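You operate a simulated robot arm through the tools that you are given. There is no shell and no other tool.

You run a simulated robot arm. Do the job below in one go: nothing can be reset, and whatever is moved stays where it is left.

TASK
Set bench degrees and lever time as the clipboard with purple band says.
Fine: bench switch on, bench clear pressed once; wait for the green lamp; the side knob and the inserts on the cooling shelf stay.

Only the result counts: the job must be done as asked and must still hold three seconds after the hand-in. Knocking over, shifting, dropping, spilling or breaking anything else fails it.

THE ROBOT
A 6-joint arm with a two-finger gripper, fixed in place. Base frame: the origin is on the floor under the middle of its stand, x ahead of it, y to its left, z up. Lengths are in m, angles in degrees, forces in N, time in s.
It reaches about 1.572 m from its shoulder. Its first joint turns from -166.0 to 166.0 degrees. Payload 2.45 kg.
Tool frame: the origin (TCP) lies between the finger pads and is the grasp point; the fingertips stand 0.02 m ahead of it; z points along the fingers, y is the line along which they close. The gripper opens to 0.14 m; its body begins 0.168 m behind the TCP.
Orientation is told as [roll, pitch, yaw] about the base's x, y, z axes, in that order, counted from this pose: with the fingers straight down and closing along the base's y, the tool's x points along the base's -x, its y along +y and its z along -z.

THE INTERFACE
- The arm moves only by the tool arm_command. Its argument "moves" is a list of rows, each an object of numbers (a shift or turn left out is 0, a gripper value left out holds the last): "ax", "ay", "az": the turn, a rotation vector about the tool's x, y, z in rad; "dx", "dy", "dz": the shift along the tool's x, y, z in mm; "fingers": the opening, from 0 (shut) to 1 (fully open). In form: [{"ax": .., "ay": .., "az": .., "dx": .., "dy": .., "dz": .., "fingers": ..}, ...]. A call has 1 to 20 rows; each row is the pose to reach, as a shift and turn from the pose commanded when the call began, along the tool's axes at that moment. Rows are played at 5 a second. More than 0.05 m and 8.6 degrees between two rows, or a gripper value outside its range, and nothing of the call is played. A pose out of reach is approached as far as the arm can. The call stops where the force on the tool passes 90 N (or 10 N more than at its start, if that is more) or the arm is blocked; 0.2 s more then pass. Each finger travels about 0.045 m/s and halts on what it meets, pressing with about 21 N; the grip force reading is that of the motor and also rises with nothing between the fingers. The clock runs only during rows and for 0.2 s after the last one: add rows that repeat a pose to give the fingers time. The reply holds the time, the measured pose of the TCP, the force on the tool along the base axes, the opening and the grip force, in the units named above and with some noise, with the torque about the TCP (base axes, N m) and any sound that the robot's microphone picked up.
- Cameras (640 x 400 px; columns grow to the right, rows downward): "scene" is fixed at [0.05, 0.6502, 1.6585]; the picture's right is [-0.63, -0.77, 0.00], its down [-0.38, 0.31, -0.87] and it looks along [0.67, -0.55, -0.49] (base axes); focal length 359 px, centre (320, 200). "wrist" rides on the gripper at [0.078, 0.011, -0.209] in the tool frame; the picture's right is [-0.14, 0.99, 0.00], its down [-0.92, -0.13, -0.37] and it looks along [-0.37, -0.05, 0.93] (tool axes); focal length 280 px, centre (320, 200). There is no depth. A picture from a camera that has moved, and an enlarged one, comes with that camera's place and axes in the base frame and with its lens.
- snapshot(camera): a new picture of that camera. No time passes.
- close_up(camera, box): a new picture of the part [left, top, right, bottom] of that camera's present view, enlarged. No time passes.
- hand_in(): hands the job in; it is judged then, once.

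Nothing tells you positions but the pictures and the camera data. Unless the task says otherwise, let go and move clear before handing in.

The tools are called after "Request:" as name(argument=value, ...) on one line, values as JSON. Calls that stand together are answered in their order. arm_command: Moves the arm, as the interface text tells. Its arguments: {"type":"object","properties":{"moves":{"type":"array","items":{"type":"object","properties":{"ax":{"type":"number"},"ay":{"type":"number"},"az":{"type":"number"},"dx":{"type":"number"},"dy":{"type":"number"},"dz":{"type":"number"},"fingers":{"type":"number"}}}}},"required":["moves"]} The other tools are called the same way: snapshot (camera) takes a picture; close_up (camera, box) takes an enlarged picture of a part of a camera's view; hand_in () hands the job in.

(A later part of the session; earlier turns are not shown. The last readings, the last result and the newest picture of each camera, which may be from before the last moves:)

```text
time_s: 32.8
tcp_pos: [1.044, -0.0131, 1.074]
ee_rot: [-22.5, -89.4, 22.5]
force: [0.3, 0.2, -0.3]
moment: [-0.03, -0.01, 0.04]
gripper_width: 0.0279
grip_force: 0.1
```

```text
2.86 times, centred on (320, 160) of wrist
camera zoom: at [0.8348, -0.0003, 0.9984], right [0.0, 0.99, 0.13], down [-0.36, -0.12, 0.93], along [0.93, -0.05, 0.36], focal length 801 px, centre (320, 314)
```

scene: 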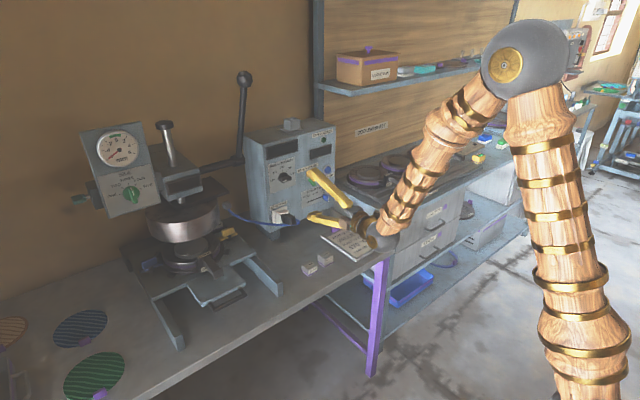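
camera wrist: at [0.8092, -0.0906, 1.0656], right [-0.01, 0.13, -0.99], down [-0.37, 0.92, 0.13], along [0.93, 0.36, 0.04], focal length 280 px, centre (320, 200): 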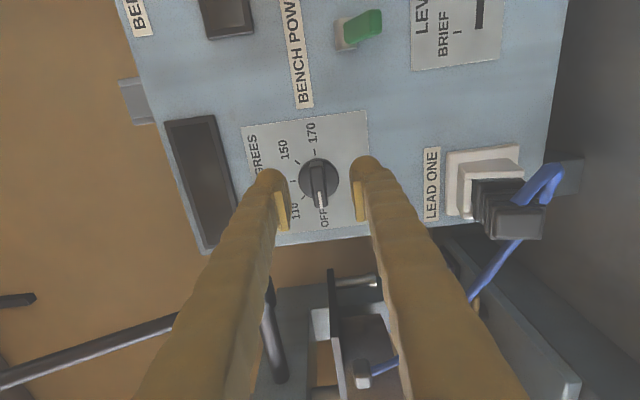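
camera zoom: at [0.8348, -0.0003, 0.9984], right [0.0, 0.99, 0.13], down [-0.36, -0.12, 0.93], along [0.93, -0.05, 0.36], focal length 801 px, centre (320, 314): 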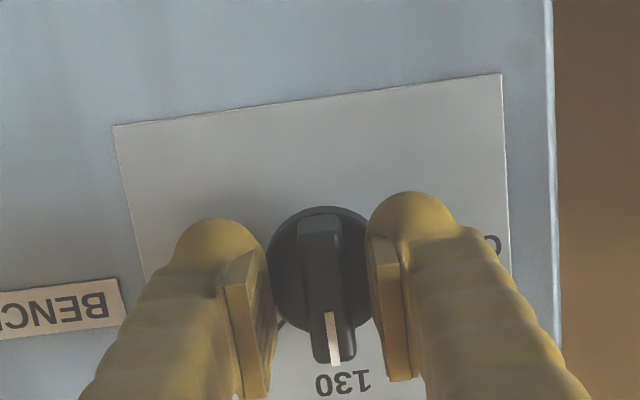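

The forces from both turns tell me the knob axis sits about 1.8 mm left of and 2 mm above my tool axis. I'll correct that, regrip, and turn to 150.

Request:
arm_command(moves=[{"dx": -2, "dy": 1.8, "fingers": 0.2}, {"dx": -2, "dy": 1.8, "fingers": 0.1}, {"dx": -2, "dy": 1.8, "fingers": 0}, {"dx": -2, "dy": 1.8, "fingers": 0}, {"dx": -2, "dy": 1.8, "fingers": 0}, {"dx": -2, "dy": 1.8, "az": 0.13, "fingers": 0}, {"dx": -2, "dy": 1.8, "az": 0.26, "fingers": 0}, {"dx": -2, "dy": 1.8, "az": 0.39, "fingers": 0}, {"dx": -2, "dy": 1.8, "az": 0.52, "fingers": 0}, {"dx": -2, "dy": 1.8, "az": 0.65, "fingers": 0}, {"dx": -2, "dy": 1.8, "az": 0.785, "fingers": 0}, {"dx": -2, "dy": 1.8, "az": 0.785, "fingers": 0}])

Request:
close_up(camera="wrist", box=[220, 90, 420, 230])

Request:
close_up(camera="scene", box=[265, 140, 325, 190])

```text
time_s: 35.4
tcp_pos: [1.0448, -0.01, 1.0755]
ee_rot: [89.1, -45.2, -89.5]
force: [-8.9, -9.9, -2.5]
moment: [-0.03, -0.02, -0.13]
gripper_width: 0.0119
grip_force: 38.9
```

```text
2.86 times, centred on (320, 160) of wrist
camera zoom: at [0.8355, 0.0534, 1.0304], right [0.01, 0.61, 0.8], down [-0.36, -0.74, 0.57], along [0.93, -0.29, 0.21], focal length 801 px, centre (320, 314)
```

zoom: 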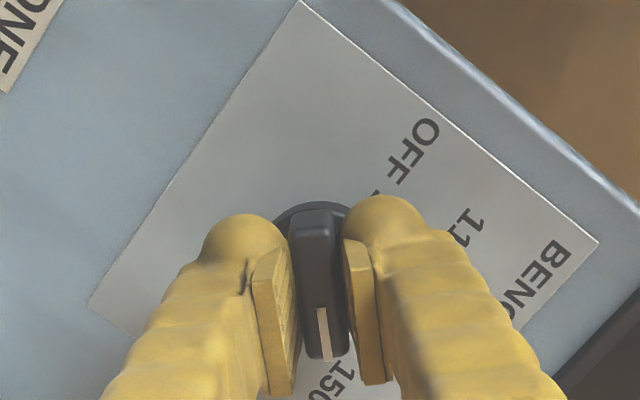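

```text
8.00 times, centred on (295, 165) of scene
camera zoom: at [0.05, 0.6502, 1.6585], right [-0.63, -0.77, 0.0], down [-0.38, 0.31, -0.87], along [0.67, -0.55, -0.49], focal length 2873 px, centre (520, 480)
```

zoom: 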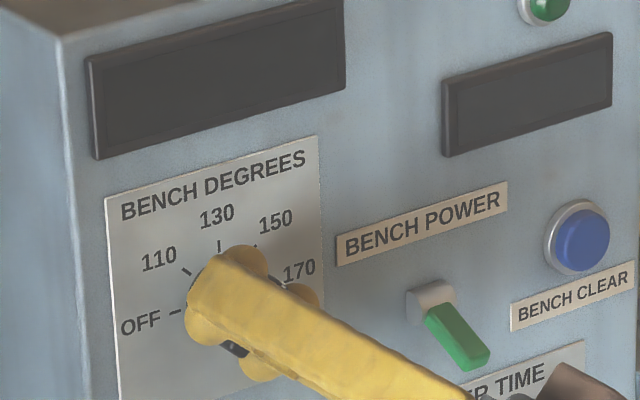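

The force is now only about 10 N, and the knob is at 150. I'll turn the last 45° to 170.

Request:
arm_command(moves=[{"az": 0.13}, {"az": 0.26}, {"az": 0.39}, {"az": 0.52}, {"az": 0.65}, {"az": 0.785}, {"az": 0.785}])

Request:
close_up(camera="wrist", box=[220, 90, 420, 230])

Request:
close_up(camera="scene", box=[265, 140, 325, 190])

```text
time_s: 37.0
tcp_pos: [1.0446, -0.0114, 1.0757]
ee_rot: [89.4, -0.2, -90.2]
force: [-16.4, -12.7, -9.8]
moment: [-0.02, 0.1, -0.22]
gripper_width: 0.0121
grip_force: 39.0
```

```text
2.86 times, centred on (320, 160) of wrist
camera zoom: at [0.8363, 0.0688, 1.0885], right [0.01, -0.13, 0.99], down [-0.37, -0.92, -0.12], along [0.93, -0.37, -0.06], focal length 801 px, centre (320, 314)
```

zoom: 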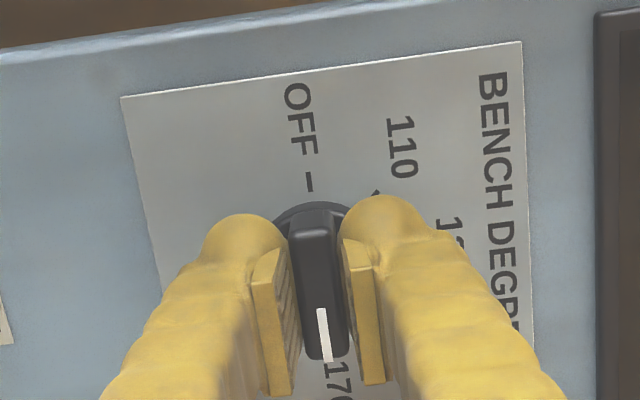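

```text
8.00 times, centred on (295, 165) of scene
camera zoom: at [0.05, 0.6502, 1.6585], right [-0.63, -0.77, 0.0], down [-0.38, 0.31, -0.87], along [0.67, -0.55, -0.49], focal length 2873 px, centre (520, 480)
```

zoom: 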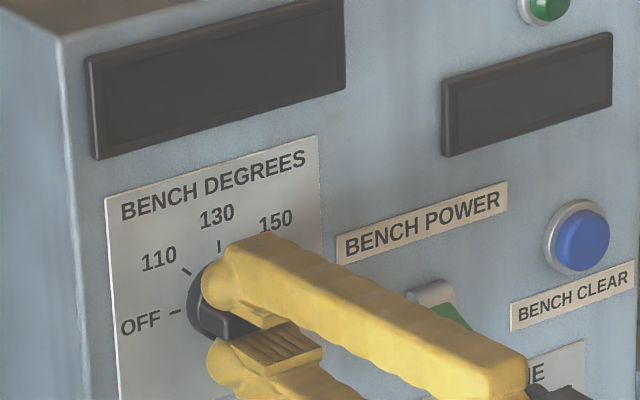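

The knob points at 170. I'll open the fingers and back straight out.

Request:
arm_command(moves=[{"fingers": 0.1}, {"fingers": 0.2}, {"fingers": 0.3}, {"fingers": 0.36}, {"fingers": 0.36, "dz": -20}, {"fingers": 0.36, "dz": -50}, {"fingers": 0.36, "dz": -90}, {"fingers": 0.36, "dz": -130}, {"fingers": 0.36, "dz": -150}, {"fingers": 0.36, "dz": -150}])

Request:
close_up(camera="scene", box=[255, 130, 355, 230])

Request:
snapshot(camera="wrist")

```text
time_s: 39.2
tcp_pos: [0.8949, -0.0089, 1.077]
ee_rot: [89.4, -0.3, -90.2]
force: [-0.2, 0.5, -0.5]
moment: [0.02, 0.02, 0.0]
gripper_width: 0.0504
grip_force: 0.1
```

```text
4.00 times, centred on (305, 180) of scene
camera zoom: at [0.05, 0.6502, 1.6585], right [-0.63, -0.77, 0.0], down [-0.38, 0.31, -0.87], along [0.67, -0.55, -0.49], focal length 1436 px, centre (380, 280)
```

zoom: 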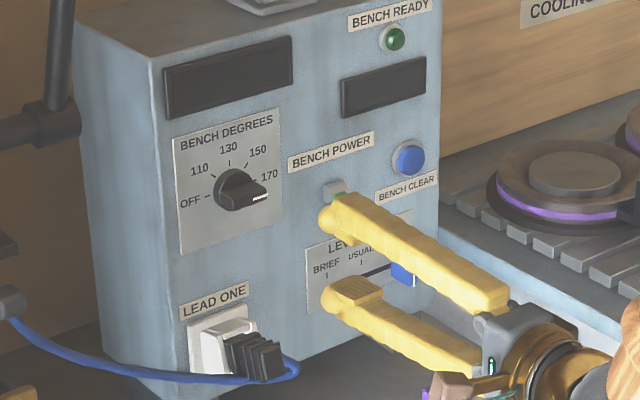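

```text
taken
camera wrist: at [0.6868, 0.0702, 1.0907], right [0.01, -0.13, 0.99], down [-0.37, -0.92, -0.12], along [0.93, -0.37, -0.06], focal length 280 px, centre (320, 200)
```

wrist: 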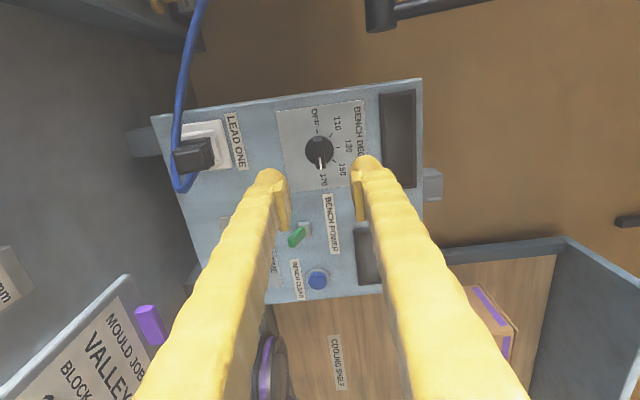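

The knob now reads 170. Next is the slider: I'll move the gripper, same roll, to stand in front of the LEVER TIME slider and look.

Request:
arm_command(moves=[{"dx": -30, "dy": -20}, {"dx": -65, "dy": -45}, {"dx": -100, "dy": -68}, {"dx": -135, "dy": -92}, {"dx": -165, "dy": -112}, {"dx": -185, "dy": -125}, {"dx": -190, "dy": -130}, {"dx": -190, "dy": -130}])

Request:
snapshot(camera="wrist")

Request:
snapshot(camera="scene")

```text
time_s: 41.0
tcp_pos: [0.8942, -0.1995, 0.9493]
ee_rot: [89.5, -0.3, -90.1]
force: [0.1, -0.2, -0.5]
moment: [-0.02, 0.02, -0.02]
gripper_width: 0.0504
grip_force: 0.1
```

```text
taken
camera wrist: at [0.6843, -0.1204, 0.9619], right [0.01, -0.13, 0.99], down [-0.37, -0.92, -0.12], along [0.93, -0.37, -0.06], focal length 280 px, centre (320, 200)
```

wrist: 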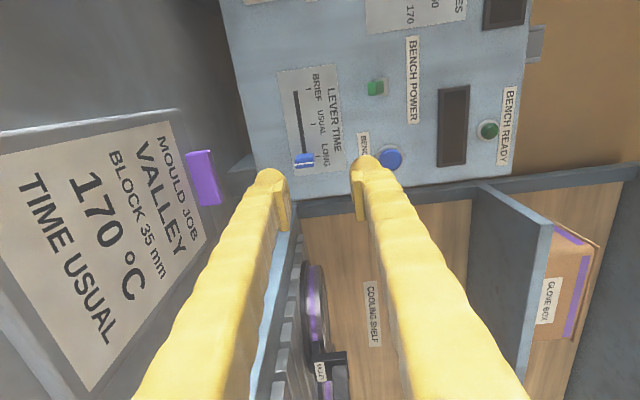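

```text
taken
```

scene: 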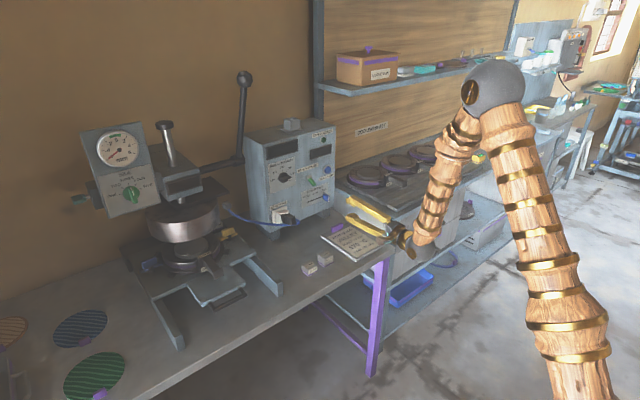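

Request:
close_up(camera="wrist", box=[270, 60, 420, 180])

Request:
close_up(camera="scene", box=[305, 165, 345, 215])

```text
3.33 times, centred on (345, 120) of wrist
camera zoom: at [0.6843, -0.1204, 0.9619], right [0.01, -0.13, 0.99], down [-0.37, -0.92, -0.12], along [0.93, -0.37, -0.06], focal length 935 px, centre (237, 467)
```

zoom: 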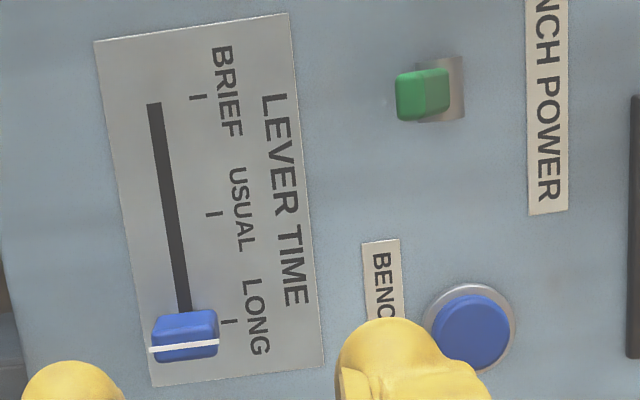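

```text
8.00 times, centred on (325, 190) of scene
camera zoom: at [0.05, 0.6502, 1.6585], right [-0.63, -0.77, 0.0], down [-0.38, 0.31, -0.87], along [0.67, -0.55, -0.49], focal length 2873 px, centre (280, 280)
```

zoom: 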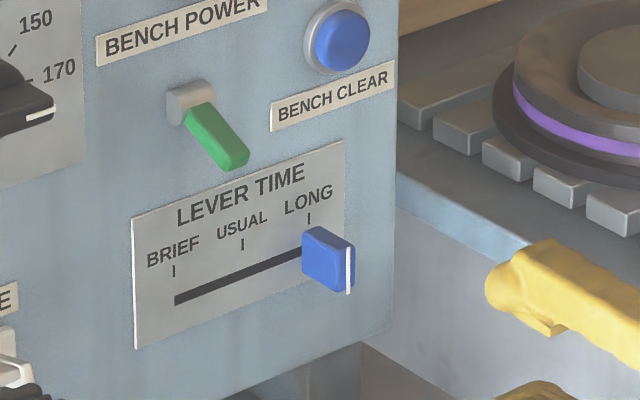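

The slider knob's front centre is at about (1.049, -0.212, 0.923), about 27 mm tall, and the tick spacing is 45 mm (LONG y = -0.210, USUAL y = -0.165). I'll align in height and approach part-way.

Request:
arm_command(moves=[{"dx": -6, "dy": -13, "dz": 15}, {"dx": -12, "dy": -25, "dz": 45}, {"dx": -12, "dy": -25, "dz": 80}, {"dx": -12, "dy": -25, "dz": 105}, {"dx": -12, "dy": -25, "dz": 115}, {"dx": -12, "dy": -25, "dz": 115}])

Request:
snapshot(camera="wrist")

Request:
close_up(camera="wrist", box=[240, 80, 400, 230])

Request:
close_up(camera="scene", box=[300, 160, 400, 250])

```text
time_s: 42.4
tcp_pos: [1.0084, -0.2119, 0.9222]
ee_rot: [89.5, -0.4, -90.1]
force: [0.3, -0.1, 0.3]
moment: [-0.02, -0.01, -0.05]
gripper_width: 0.0507
grip_force: 0.0
```

```text
taken
camera wrist: at [0.7994, -0.1335, 0.9343], right [0.01, -0.13, 0.99], down [-0.37, -0.92, -0.12], along [0.93, -0.37, -0.06], focal length 280 px, centre (320, 200)
```

wrist: 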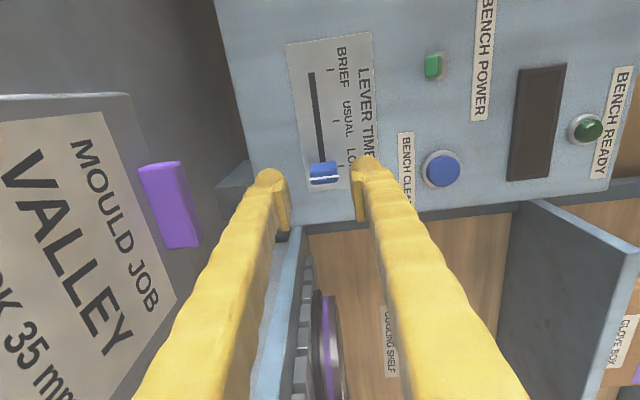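

```text
2.67 times, centred on (320, 155) of wrist
camera zoom: at [0.7994, -0.1335, 0.9343], right [0.01, -0.13, 0.99], down [-0.37, -0.92, -0.12], along [0.93, -0.37, -0.06], focal length 748 px, centre (320, 320)
```

zoom: 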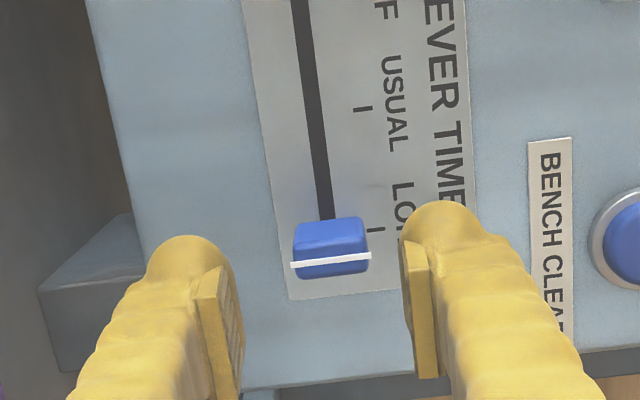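

```text
4.44 times, centred on (350, 205) of scene
camera zoom: at [0.05, 0.6502, 1.6585], right [-0.63, -0.77, 0.0], down [-0.38, 0.31, -0.87], along [0.67, -0.55, -0.49], focal length 1596 px, centre (187, 178)
```

zoom: 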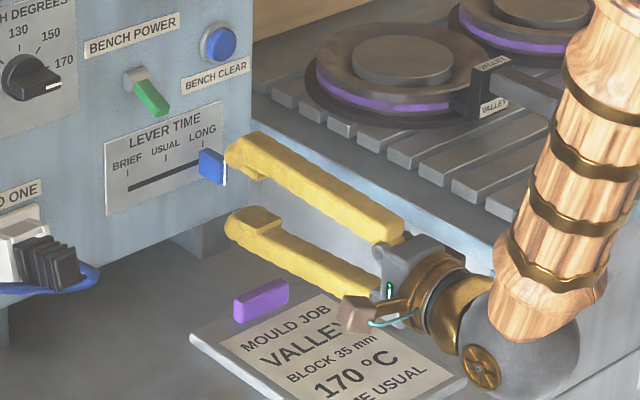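

Good alignment; the knob is about 2 mm above my tool axis. I'll raise 2 mm and advance 37 mm so the pads flank it.

Request:
arm_command(moves=[{"dy": 2.4}, {"dy": 2.4, "dz": 12}, {"dy": 2.4, "dz": 25}, {"dy": 2.4, "dz": 37}, {"dy": 2.4, "dz": 37}])

Request:
close_up(camera="wrist", box=[240, 80, 400, 230])

Request:
close_up(camera="scene", box=[300, 160, 360, 210])

```text
time_s: 43.6
tcp_pos: [1.046, -0.2113, 0.923]
ee_rot: [89.4, -0.2, -90.1]
force: [-0.4, 0.4, 0.1]
moment: [0.02, -0.02, 0.02]
gripper_width: 0.0505
grip_force: 0.1
```

```text
2.67 times, centred on (320, 155) of wrist
camera zoom: at [0.8362, -0.1326, 0.9365], right [0.01, -0.13, 0.99], down [-0.37, -0.92, -0.12], along [0.93, -0.37, -0.06], focal length 748 px, centre (320, 320)
```

zoom: 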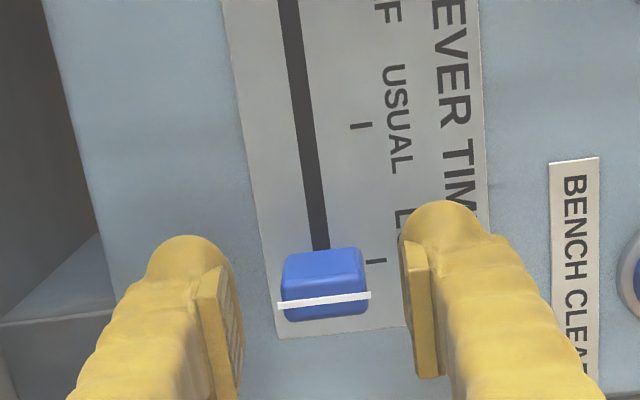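

```text
8.00 times, centred on (330, 185) of scene
camera zoom: at [0.05, 0.6502, 1.6585], right [-0.63, -0.77, 0.0], down [-0.38, 0.31, -0.87], along [0.67, -0.55, -0.49], focal length 2873 px, centre (240, 320)
```

zoom: 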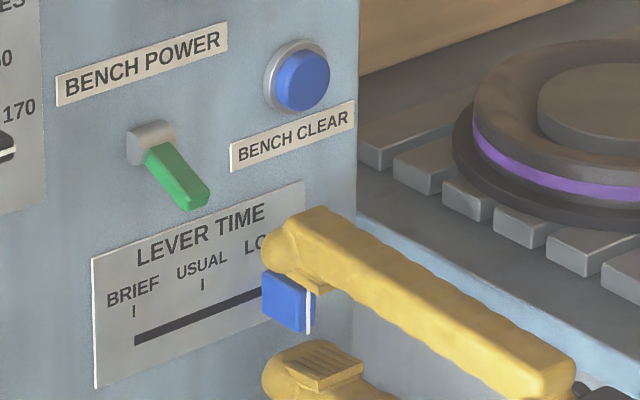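

The slider knob is centred between the pads. I'll close on it.

Request:
arm_command(moves=[{"fingers": 0.25}, {"fingers": 0.2}, {"fingers": 0.1}, {"fingers": 0.1}])

Request:
close_up(camera="wrist", box=[240, 80, 400, 230])

```text
time_s: 44.6
tcp_pos: [1.045, -0.2118, 0.9255]
ee_rot: [89.4, -0.3, -90.0]
force: [-0.5, 0.1, 16.0]
moment: [0.12, -0.16, -0.02]
gripper_width: 0.0248
grip_force: 37.6
```

```text
2.67 times, centred on (320, 155) of wrist
camera zoom: at [0.8363, -0.1325, 0.9375], right [0.01, -0.13, 0.99], down [-0.37, -0.92, -0.12], along [0.93, -0.37, -0.06], focal length 748 px, centre (320, 320)
```

zoom: 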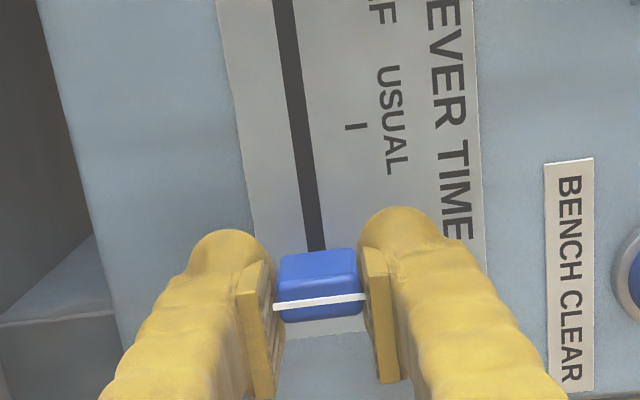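

Gripped (about 25 mm), with a slight 16 N vertical preload. I'll raise 1 mm to relieve it and slide 45 mm toward USUAL.

Request:
arm_command(moves=[{"dy": 1}, {"dy": 1, "dx": 7}, {"dy": 1, "dx": 15}, {"dy": 1, "dx": 23}, {"dy": 1, "dx": 31}, {"dy": 1, "dx": 38}, {"dy": 1, "dx": 43}, {"dy": 1, "dx": 45}, {"dy": 1, "dx": 45}])

Request:
close_up(camera="wrist", box=[240, 80, 400, 230])

Request:
close_up(camera="scene", box=[300, 160, 360, 210])

```text
time_s: 46.6
tcp_pos: [1.0461, -0.1682, 0.9259]
ee_rot: [89.4, -0.3, -90.0]
force: [-12.5, 0.4, 11.4]
moment: [0.13, -0.13, 0.11]
gripper_width: 0.0247
grip_force: 44.9
```

```text
2.67 times, centred on (320, 155) of wrist
camera zoom: at [0.8365, -0.0887, 0.938], right [0.01, -0.13, 0.99], down [-0.37, -0.92, -0.12], along [0.93, -0.37, -0.06], focal length 748 px, centre (320, 320)
```

zoom: 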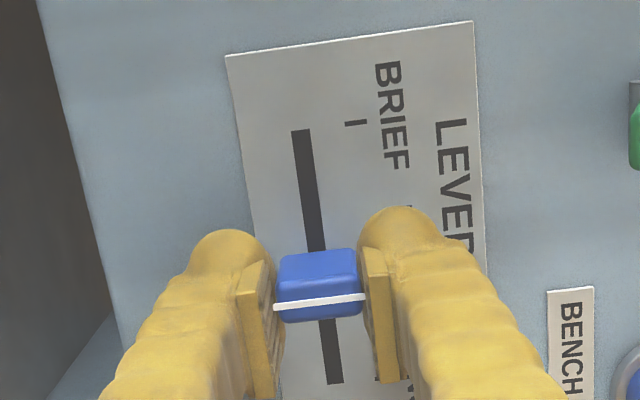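

```text
8.00 times, centred on (330, 185) of scene
camera zoom: at [0.05, 0.6502, 1.6585], right [-0.63, -0.77, 0.0], down [-0.38, 0.31, -0.87], along [0.67, -0.55, -0.49], focal length 2873 px, centre (240, 320)
```

zoom: 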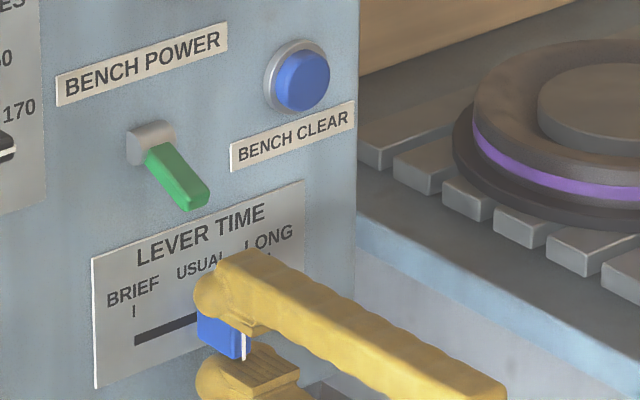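

The slider moved with the grip. I'll release, back off and check it against the USUAL tick.

Request:
arm_command(moves=[{"fingers": 0.2}, {"fingers": 0.3}, {"fingers": 0.36}, {"fingers": 0.36}, {"fingers": 0.36, "dz": -20}, {"fingers": 0.36, "dz": -50}, {"fingers": 0.36, "dz": -90}, {"fingers": 0.36, "dz": -125}, {"fingers": 0.36, "dz": -125}])

Request:
close_up(camera="wrist", box=[240, 60, 400, 200])

Request:
close_up(camera="scene", box=[300, 160, 360, 210])

```text
time_s: 48.6
tcp_pos: [0.9191, -0.1668, 0.9262]
ee_rot: [89.4, -0.3, -90.1]
force: [0.1, 0.2, 0.1]
moment: [-0.02, 0.02, -0.02]
gripper_width: 0.0506
grip_force: 0.0
```

```text
2.86 times, centred on (320, 130) of wrist
camera zoom: at [0.7103, -0.0877, 0.9391], right [0.01, -0.13, 0.99], down [-0.37, -0.92, -0.12], along [0.93, -0.37, -0.06], focal length 801 px, centre (320, 400)
```

zoom: 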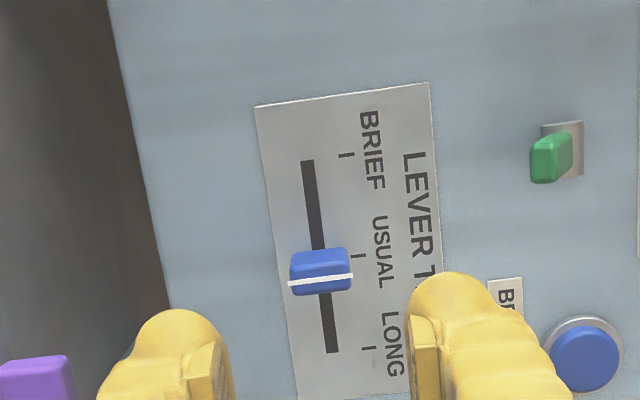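

```text
8.00 times, centred on (330, 185) of scene
camera zoom: at [0.05, 0.6502, 1.6585], right [-0.63, -0.77, 0.0], down [-0.38, 0.31, -0.87], along [0.67, -0.55, -0.49], focal length 2873 px, centre (240, 320)
```

zoom: 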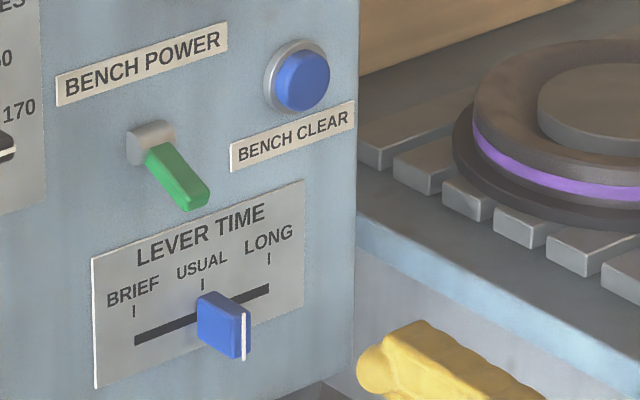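

The slider now lines up with USUAL. Next is the BENCH POWER lever: its pivot is at about (1.075, -0.130, 1.037) with its tip hanging at (1.038, -0.129, 1.020). I'll close the fingers and move below and in front of it.

Request:
arm_command(moves=[{"fingers": 0, "dx": 10, "dy": 10}, {"fingers": 0, "dx": 20, "dy": 22, "dz": 15}, {"fingers": 0, "dx": 30, "dy": 35, "dz": 35}, {"fingers": 0, "dx": 38, "dy": 40, "dz": 55}, {"fingers": 0, "dx": 38, "dy": 40, "dz": 60}, {"fingers": 0, "dx": 38, "dy": 40, "dz": 60}])

Request:
close_up(camera="wrist", box=[240, 60, 440, 220])

Request:
close_up(camera="scene", box=[290, 150, 370, 220])

```text
time_s: 50.0
tcp_pos: [0.9809, -0.1291, 0.9657]
ee_rot: [89.3, -0.3, -90.1]
force: [0.7, -0.3, -0.5]
moment: [-0.01, 0.0, 0.04]
gripper_width: 0.0
grip_force: 20.8
```

```text
2.50 times, centred on (340, 140) of wrist
camera zoom: at [0.7718, -0.0501, 0.9779], right [0.01, -0.13, 0.99], down [-0.37, -0.92, -0.12], along [0.93, -0.37, -0.06], focal length 701 px, centre (270, 350)
```

zoom: 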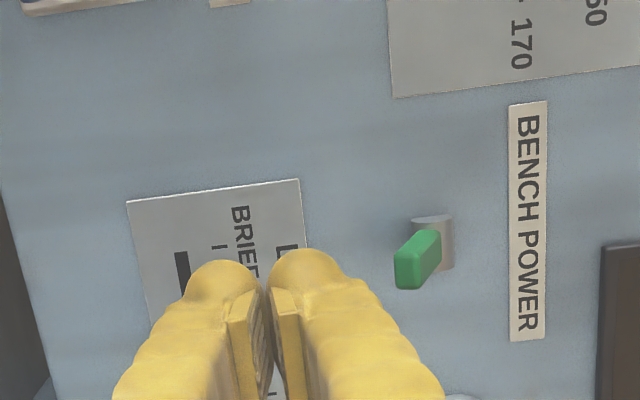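

```text
5.71 times, centred on (330, 185) of scene
camera zoom: at [0.05, 0.6502, 1.6585], right [-0.63, -0.77, 0.0], down [-0.38, 0.31, -0.87], along [0.67, -0.55, -0.49], focal length 2052 px, centre (263, 286)
```

zoom: 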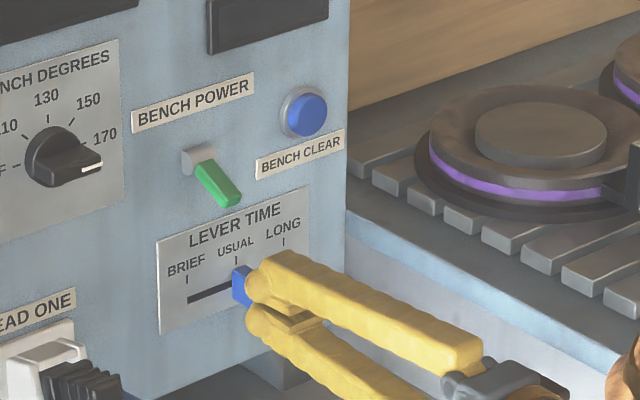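

The closed fingers are just below the lever's line and aligned in y. I'll slide in underneath the lever tip.

Request:
arm_command(moves=[{"dz": 20}, {"dz": 40}, {"dz": 52}, {"dz": 52}])

Request:
close_up(camera="wrist", box=[240, 60, 440, 220])

Request:
close_up(camera="scene", box=[290, 150, 370, 220])

```text
time_s: 51.0
tcp_pos: [1.0323, -0.1301, 0.965]
ee_rot: [89.3, -0.3, -90.1]
force: [0.3, -0.5, 0.0]
moment: [0.0, 0.01, 0.01]
gripper_width: 0.0
grip_force: 21.0
```

```text
2.50 times, centred on (340, 140) of wrist
camera zoom: at [0.8241, -0.0509, 0.9782], right [0.01, -0.13, 0.99], down [-0.37, -0.92, -0.12], along [0.93, -0.37, -0.06], focal length 701 px, centre (270, 350)
```

zoom: 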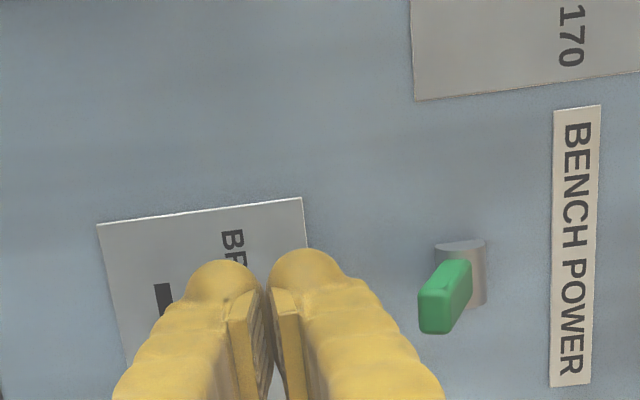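

```text
5.71 times, centred on (330, 185) of scene
camera zoom: at [0.05, 0.6502, 1.6585], right [-0.63, -0.77, 0.0], down [-0.38, 0.31, -0.87], along [0.67, -0.55, -0.49], focal length 2052 px, centre (263, 286)
```

zoom: 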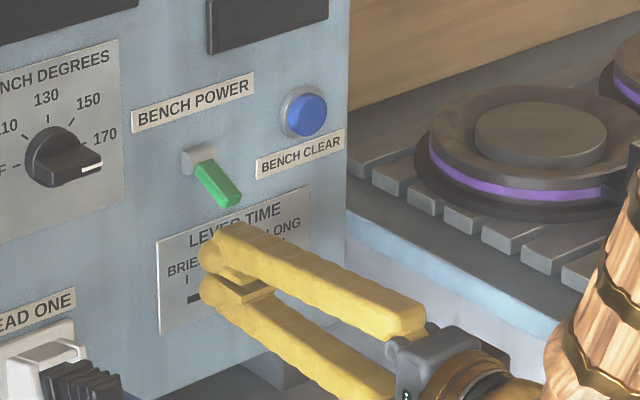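

The fingertip is under the lever with no contact. I'll raise in small steps to lift it.

Request:
arm_command(moves=[{"dy": 8}, {"dy": 16}, {"dy": 22}, {"dy": 27}, {"dy": 32}, {"dy": 37}, {"dy": 37}])

Request:
close_up(camera="wrist", box=[240, 60, 440, 220])

Request:
close_up(camera="scene", box=[290, 150, 370, 220])

```text
time_s: 52.6
tcp_pos: [1.0335, -0.1294, 1.0027]
ee_rot: [89.4, -0.2, -90.1]
force: [-0.3, -0.1, 0.0]
moment: [-0.01, 0.0, -0.03]
gripper_width: 0.0
grip_force: 21.1
```

```text
2.50 times, centred on (340, 140) of wrist
camera zoom: at [0.824, -0.0502, 1.0147], right [0.01, -0.13, 0.99], down [-0.37, -0.92, -0.12], along [0.93, -0.37, -0.06], focal length 701 px, centre (270, 350)
```

zoom: 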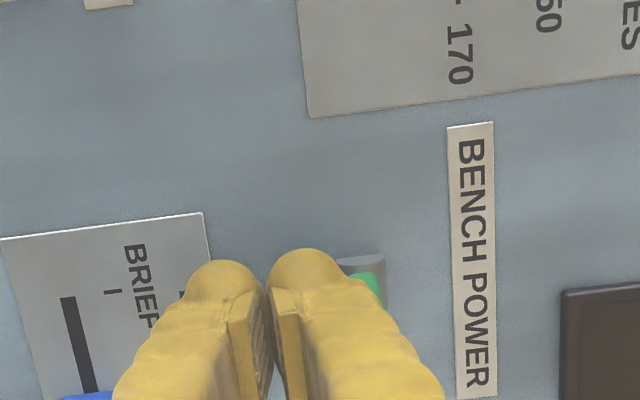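

```text
5.71 times, centred on (330, 185) of scene
camera zoom: at [0.05, 0.6502, 1.6585], right [-0.63, -0.77, 0.0], down [-0.38, 0.31, -0.87], along [0.67, -0.55, -0.49], focal length 2052 px, centre (263, 286)
```

zoom: 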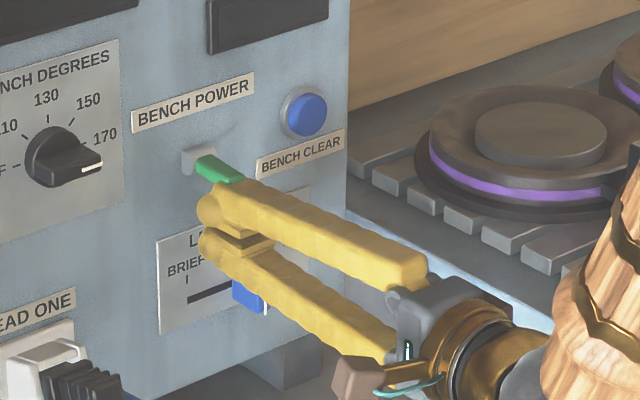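

The lever is rising with almost no resistance. I'll keep raising.

Request:
arm_command(moves=[{"dy": 5}, {"dy": 10}, {"dy": 14}, {"dy": 18}, {"dy": 22}, {"dy": 22}])

Request:
close_up(camera="scene", box=[240, 110, 370, 220])

Request:
close_up(camera="wrist", box=[240, 60, 440, 220])

```text
time_s: 54.0
tcp_pos: [1.0329, -0.1285, 1.0205]
ee_rot: [89.1, -0.3, -90.2]
force: [-6.9, 0.3, -36.9]
moment: [0.06, 0.19, -0.03]
gripper_width: 0.0
grip_force: 21.1
heard: click
```

```text
3.64 times, centred on (305, 165) of scene
camera zoom: at [0.05, 0.6502, 1.6585], right [-0.63, -0.77, 0.0], down [-0.38, 0.31, -0.87], along [0.67, -0.55, -0.49], focal length 1306 px, centre (374, 327)
```

zoom: 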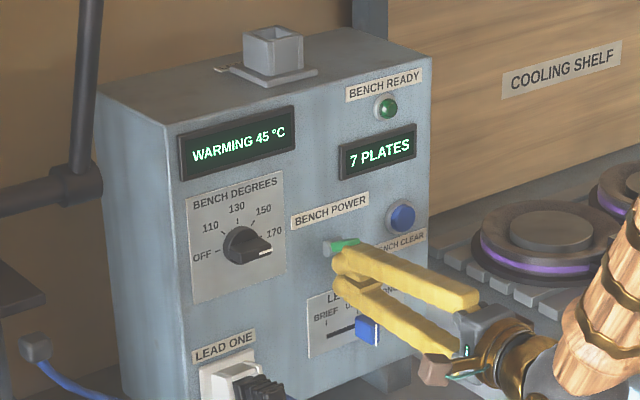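

```text
2.50 times, centred on (340, 140) of wrist
camera zoom: at [0.8245, -0.0499, 1.0344], right [0.02, -0.13, 0.99], down [-0.37, -0.92, -0.12], along [0.93, -0.37, -0.06], focal length 701 px, centre (270, 350)
```

zoom: 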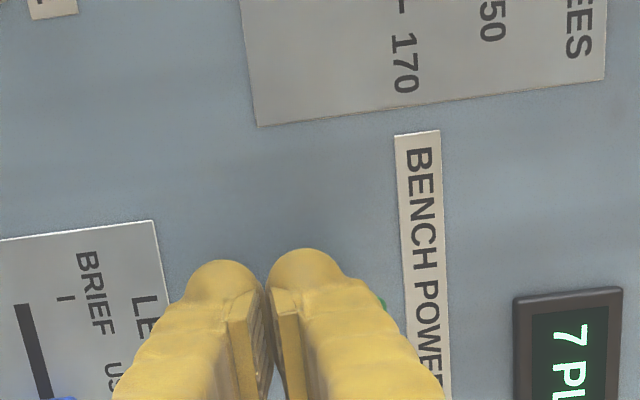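

A click, and the displays came on: "WARMING 45 °C" and "7 PLATES", so the bench is powered. I'll lower the fingers off the lever and back out.

Request:
arm_command(moves=[{"dy": -5}, {"dy": -12}, {"dy": -20}, {"dy": -20, "dz": -20}, {"dy": -20, "dz": -50}, {"dy": -20, "dz": -80}, {"dy": -20, "dz": -80}])

Request:
close_up(camera="scene", box=[240, 110, 370, 220])

Request:
snapshot(camera="wrist")

```text
time_s: 55.6
tcp_pos: [0.952, -0.13, 1.0042]
ee_rot: [89.4, -0.2, -90.2]
force: [-0.5, -0.3, 0.6]
moment: [0.03, 0.01, 0.0]
gripper_width: 0.0
grip_force: 20.9
```

```text
3.64 times, centred on (305, 165) of scene
camera zoom: at [0.05, 0.6502, 1.6585], right [-0.63, -0.77, 0.0], down [-0.38, 0.31, -0.87], along [0.67, -0.55, -0.49], focal length 1306 px, centre (374, 327)
```

zoom: 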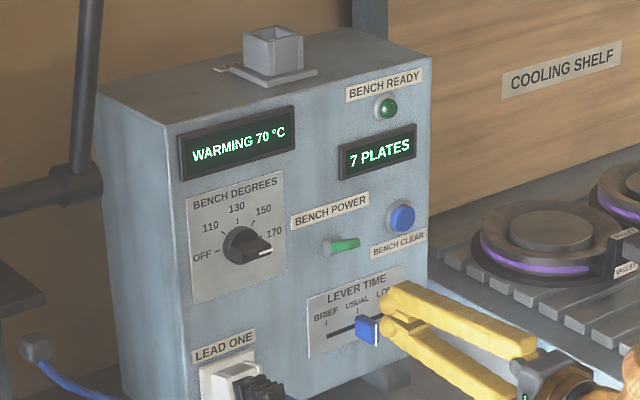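

```text
taken
camera wrist: at [0.7445, -0.0496, 1.0177], right [0.01, -0.13, 0.99], down [-0.37, -0.92, -0.12], along [0.93, -0.37, -0.06], focal length 280 px, centre (320, 200)
```

wrist: 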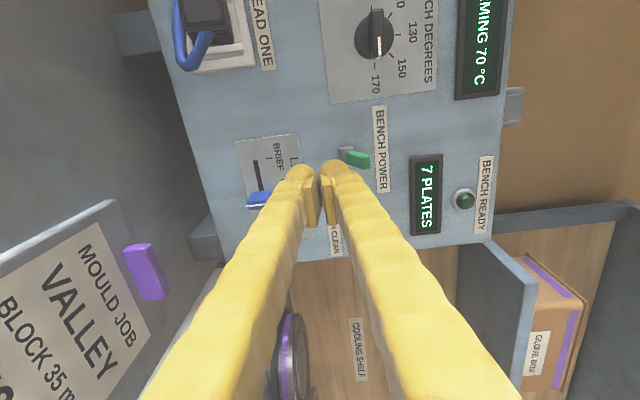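

The lever is up and the bench is warming (70 °C), showing 7 plates. Now the BENCH CLEAR button at about (1.072, -0.225, 1.0445): I'll open the fingers to 50 mm and line up the upper fingertip with it.

Request:
arm_command(moves=[{"fingers": 0.36, "dx": -25, "dy": 1}, {"fingers": 0.36, "dx": -55, "dy": 2}, {"fingers": 0.36, "dx": -80, "dy": 3.5}, {"fingers": 0.36, "dx": -95, "dy": 3.5, "dz": 15}, {"fingers": 0.36, "dx": -95, "dy": 3.5, "dz": 40}, {"fingers": 0.36, "dx": -95, "dy": 3.5, "dz": 55}, {"fingers": 0.36, "dx": -95, "dy": 3.5, "dz": 55}])

Request:
close_up(camera="scene", box=[290, 130, 370, 200])

Request:
close_up(camera="wrist", box=[240, 60, 440, 220])

```text
time_s: 57.2
tcp_pos: [1.0075, -0.224, 1.0087]
ee_rot: [89.3, -0.4, -90.1]
force: [-0.1, 0.9, 0.4]
moment: [-0.02, -0.01, -0.01]
gripper_width: 0.0502
grip_force: 0.0
```

```text
5.71 times, centred on (330, 165) of scene
camera zoom: at [0.05, 0.6502, 1.6585], right [-0.63, -0.77, 0.0], down [-0.38, 0.31, -0.87], along [0.67, -0.55, -0.49], focal length 2052 px, centre (263, 400)
```

zoom: 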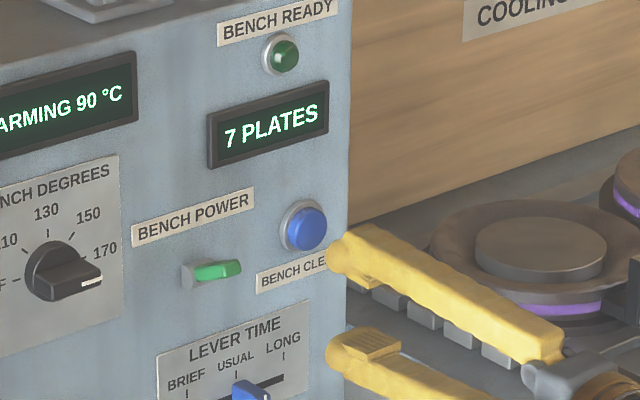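

```text
2.50 times, centred on (340, 140) of wrist
camera zoom: at [0.799, -0.1443, 1.0217], right [0.01, -0.13, 0.99], down [-0.37, -0.92, -0.12], along [0.93, -0.37, -0.06], focal length 701 px, centre (270, 350)
```

zoom: 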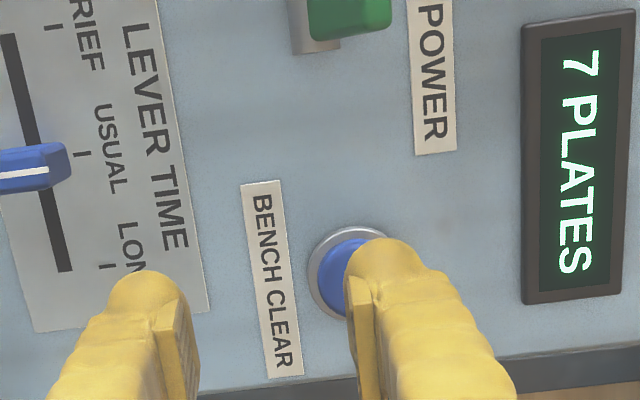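

The upper fingertip is about 5 mm above the button's centre. I'll lower 5 mm and advance to just short of the button.

Request:
arm_command(moves=[{"dy": -5}, {"dy": -5, "dz": 12}, {"dy": -5, "dz": 24}, {"dy": -5, "dz": 34}, {"dy": -5, "dz": 34}])

Request:
close_up(camera="scene", box=[290, 130, 370, 200])

Request:
close_up(camera="wrist", box=[240, 60, 440, 220])

```text
time_s: 58.4
tcp_pos: [1.0414, -0.2245, 1.002]
ee_rot: [89.5, -0.3, -90.2]
force: [-0.1, -0.4, -0.2]
moment: [-0.03, 0.01, 0.0]
gripper_width: 0.0504
grip_force: 0.1
```

```text
5.71 times, centred on (330, 165) of scene
camera zoom: at [0.05, 0.6502, 1.6585], right [-0.63, -0.77, 0.0], down [-0.38, 0.31, -0.87], along [0.67, -0.55, -0.49], focal length 2052 px, centre (263, 400)
```

zoom: 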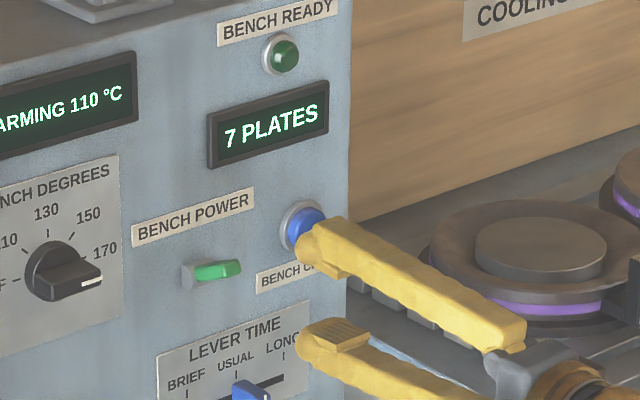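

```text
2.50 times, centred on (340, 140) of wrist
camera zoom: at [0.8326, -0.1449, 1.0155], right [0.01, -0.13, 0.99], down [-0.37, -0.92, -0.12], along [0.93, -0.37, -0.06], focal length 701 px, centre (270, 350)
```

zoom: 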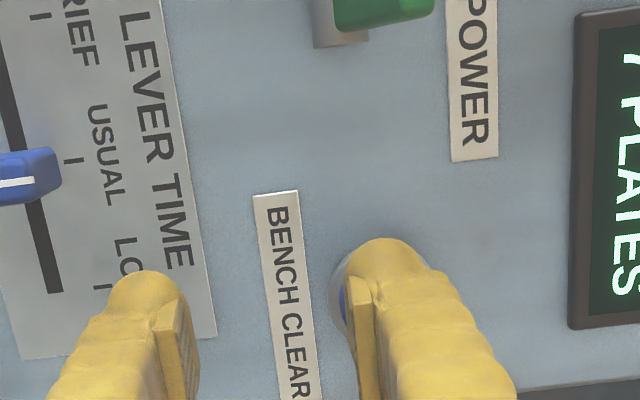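

The fingertip is about 10 mm short of the button and covers it. I'll raise 2 mm and advance slowly.

Request:
arm_command(moves=[{"dy": 2, "dz": 2}, {"dy": 2, "dz": 5}, {"dy": 2, "dz": 8}, {"dy": 2, "dz": 10}, {"dy": 2, "dz": 10}])

Request:
close_up(camera="scene", box=[290, 130, 370, 200])

```text
time_s: 59.6
tcp_pos: [1.0502, -0.2233, 1.0047]
ee_rot: [89.4, -0.3, -90.0]
force: [-7.7, 1.3, 0.6]
moment: [0.04, -0.29, 0.03]
gripper_width: 0.0506
grip_force: 0.3
heard: click
```

```text
5.71 times, centred on (330, 165) of scene
camera zoom: at [0.05, 0.6502, 1.6585], right [-0.63, -0.77, 0.0], down [-0.38, 0.31, -0.87], along [0.67, -0.55, -0.49], focal length 2052 px, centre (263, 400)
```

zoom: 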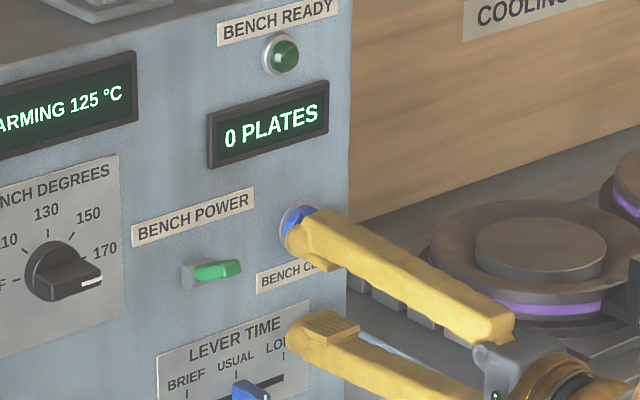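

The button clicked and the counter shows 0 PLATES, so clear was pressed once. I'll back straight off in one smooth motion.

Request:
arm_command(moves=[{"dz": -10}, {"dz": -30}, {"dz": -65}, {"dz": -100}, {"dz": -130}, {"dz": -150}, {"dz": -150}])

Request:
close_up(camera="scene", box=[240, 110, 370, 220])

Request:
snapshot(camera="scene")

```text
time_s: 61.2
tcp_pos: [0.9015, -0.2242, 1.0057]
ee_rot: [89.4, -0.3, -90.1]
force: [0.5, 0.5, 0.1]
moment: [-0.03, -0.04, -0.02]
gripper_width: 0.0506
grip_force: 0.0
```

```text
3.64 times, centred on (305, 165) of scene
camera zoom: at [0.05, 0.6502, 1.6585], right [-0.63, -0.77, 0.0], down [-0.38, 0.31, -0.87], along [0.67, -0.55, -0.49], focal length 1306 px, centre (374, 327)
```

zoom: 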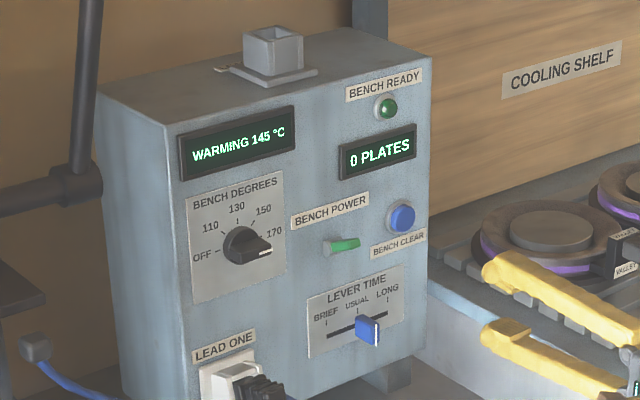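

```text
taken
```

scene: 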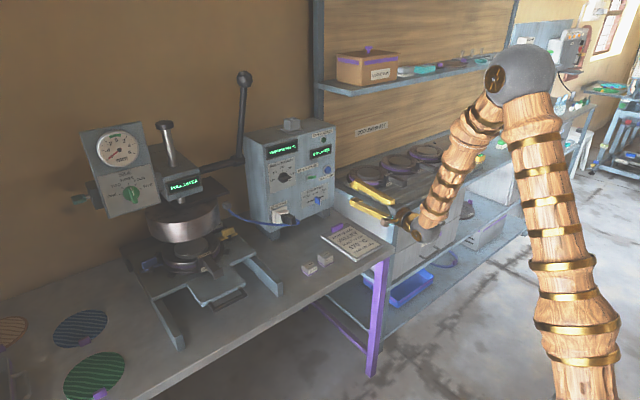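

Everything stands as set: 170, USUAL, power on, 0 PLATES, warming at 145 °C. I'll stay clear, hold still and wait for the green lamp, while also reading the press display that lit up.

Request:
arm_command(moves=[{"dy": 10}, {"dy": 30}, {"dy": 50}, {"dy": 70}, {"dy": 80}, {"dy": 80}, {"dy": 80}, {"dy": 80}, {"dy": 80}, {"dy": 80}, {"dy": 80}, {"dy": 80}])

Request:
close_up(camera="scene", box=[240, 110, 370, 220])

Request:
close_up(camera="scene", box=[70, 110, 230, 230])

```text
time_s: 63.8
tcp_pos: [0.9022, -0.2223, 1.0867]
ee_rot: [89.4, -0.4, -90.1]
force: [0.4, -0.1, -0.2]
moment: [-0.04, 0.01, 0.05]
gripper_width: 0.0505
grip_force: 0.1
```

```text
3.64 times, centred on (305, 165) of scene
camera zoom: at [0.05, 0.6502, 1.6585], right [-0.63, -0.77, 0.0], down [-0.38, 0.31, -0.87], along [0.67, -0.55, -0.49], focal length 1306 px, centre (374, 327)
```

zoom: 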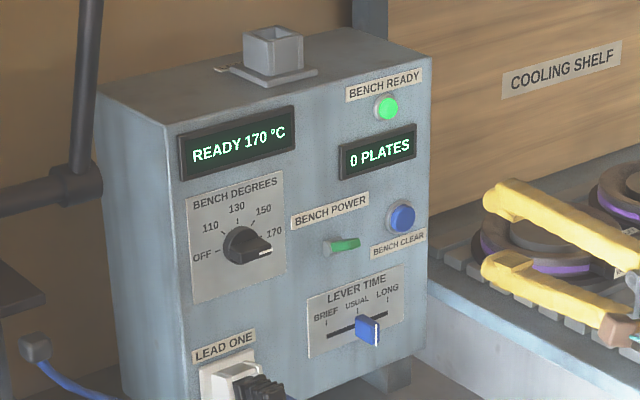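

```text
3.33 times, centred on (150, 170) of scene
camera zoom: at [0.05, 0.6502, 1.6585], right [-0.63, -0.77, 0.0], down [-0.38, 0.31, -0.87], along [0.67, -0.55, -0.49], focal length 1197 px, centre (887, 300)
```

zoom: 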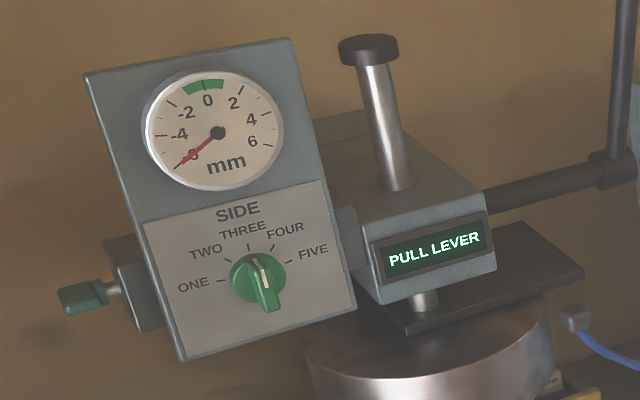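

The lamp is green and the display reads READY 170 °C. I'll take one last wrist picture to confirm slider, knob and shelf inserts before handing in.

Request:
snapshot(camera="wrist")

Request:
close_up(camera="scene", box=[300, 160, 360, 210])

Request:
close_up(camera="scene", box=[320, 120, 520, 260])

```text
taken
camera wrist: at [0.6944, -0.1439, 1.0997], right [0.01, -0.13, 0.99], down [-0.37, -0.92, -0.12], along [0.93, -0.37, -0.06], focal length 280 px, centre (320, 200)
```

wrist: 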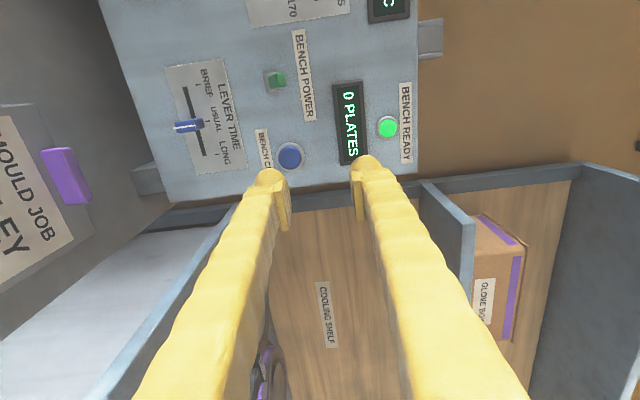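

```text
8.00 times, centred on (330, 185) of scene
camera zoom: at [0.05, 0.6502, 1.6585], right [-0.63, -0.77, 0.0], down [-0.38, 0.31, -0.87], along [0.67, -0.55, -0.49], focal length 2873 px, centre (240, 320)
```

zoom: 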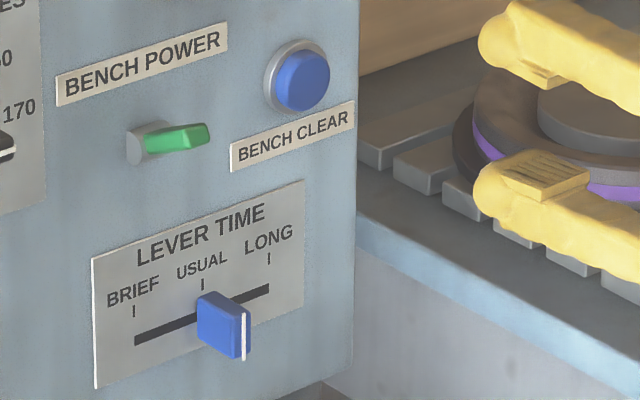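

```text
2.86 times, centred on (420, 190) of scene
camera zoom: at [0.05, 0.6502, 1.6585], right [-0.63, -0.77, 0.0], down [-0.38, 0.31, -0.87], along [0.67, -0.55, -0.49], focal length 1026 px, centre (34, 229)
```

zoom: 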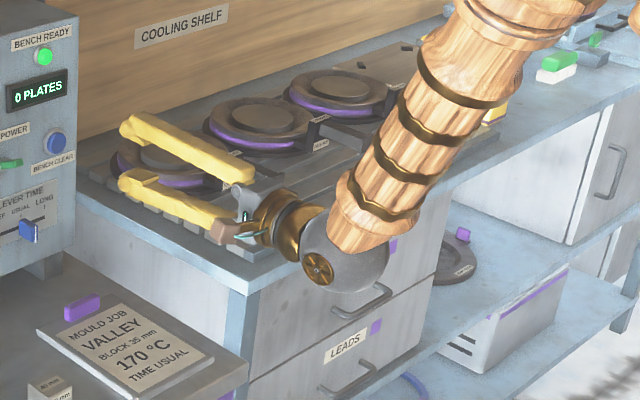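

Slider, knob, lever and shelf inserts look right. I'll make one tight enlargement of the slider to be sure it sits on the USUAL mark.

Request:
close_up(camera="scene", box=[308, 188, 340, 208])

Request:
close_up(camera="wrist", box=[160, 60, 250, 180])

```text
16.00 times, centred on (324, 198) of scene
camera zoom: at [0.05, 0.6502, 1.6585], right [-0.63, -0.77, 0.0], down [-0.38, 0.31, -0.87], along [0.67, -0.55, -0.49], focal length 5746 px, centre (256, 232)
```

zoom: 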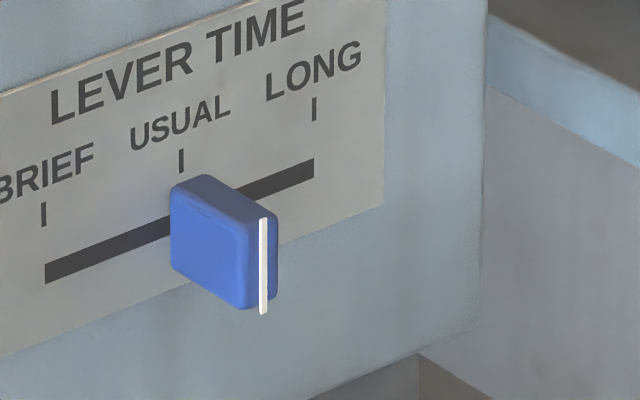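

```text
3.33 times, centred on (205, 120) of wrist
camera zoom: at [0.6944, -0.1439, 1.0997], right [0.01, -0.13, 0.99], down [-0.37, -0.92, -0.12], along [0.93, -0.37, -0.06], focal length 935 px, centre (703, 467)
```

zoom: 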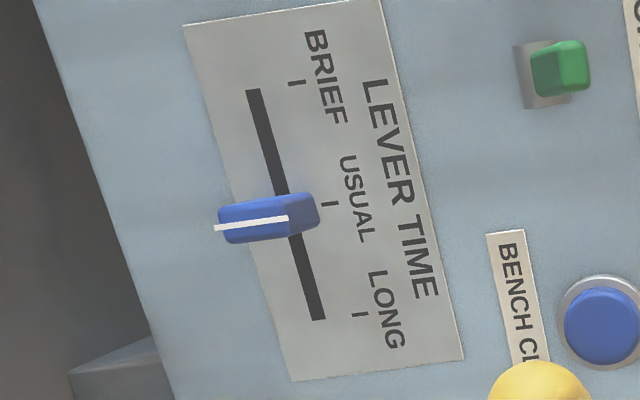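

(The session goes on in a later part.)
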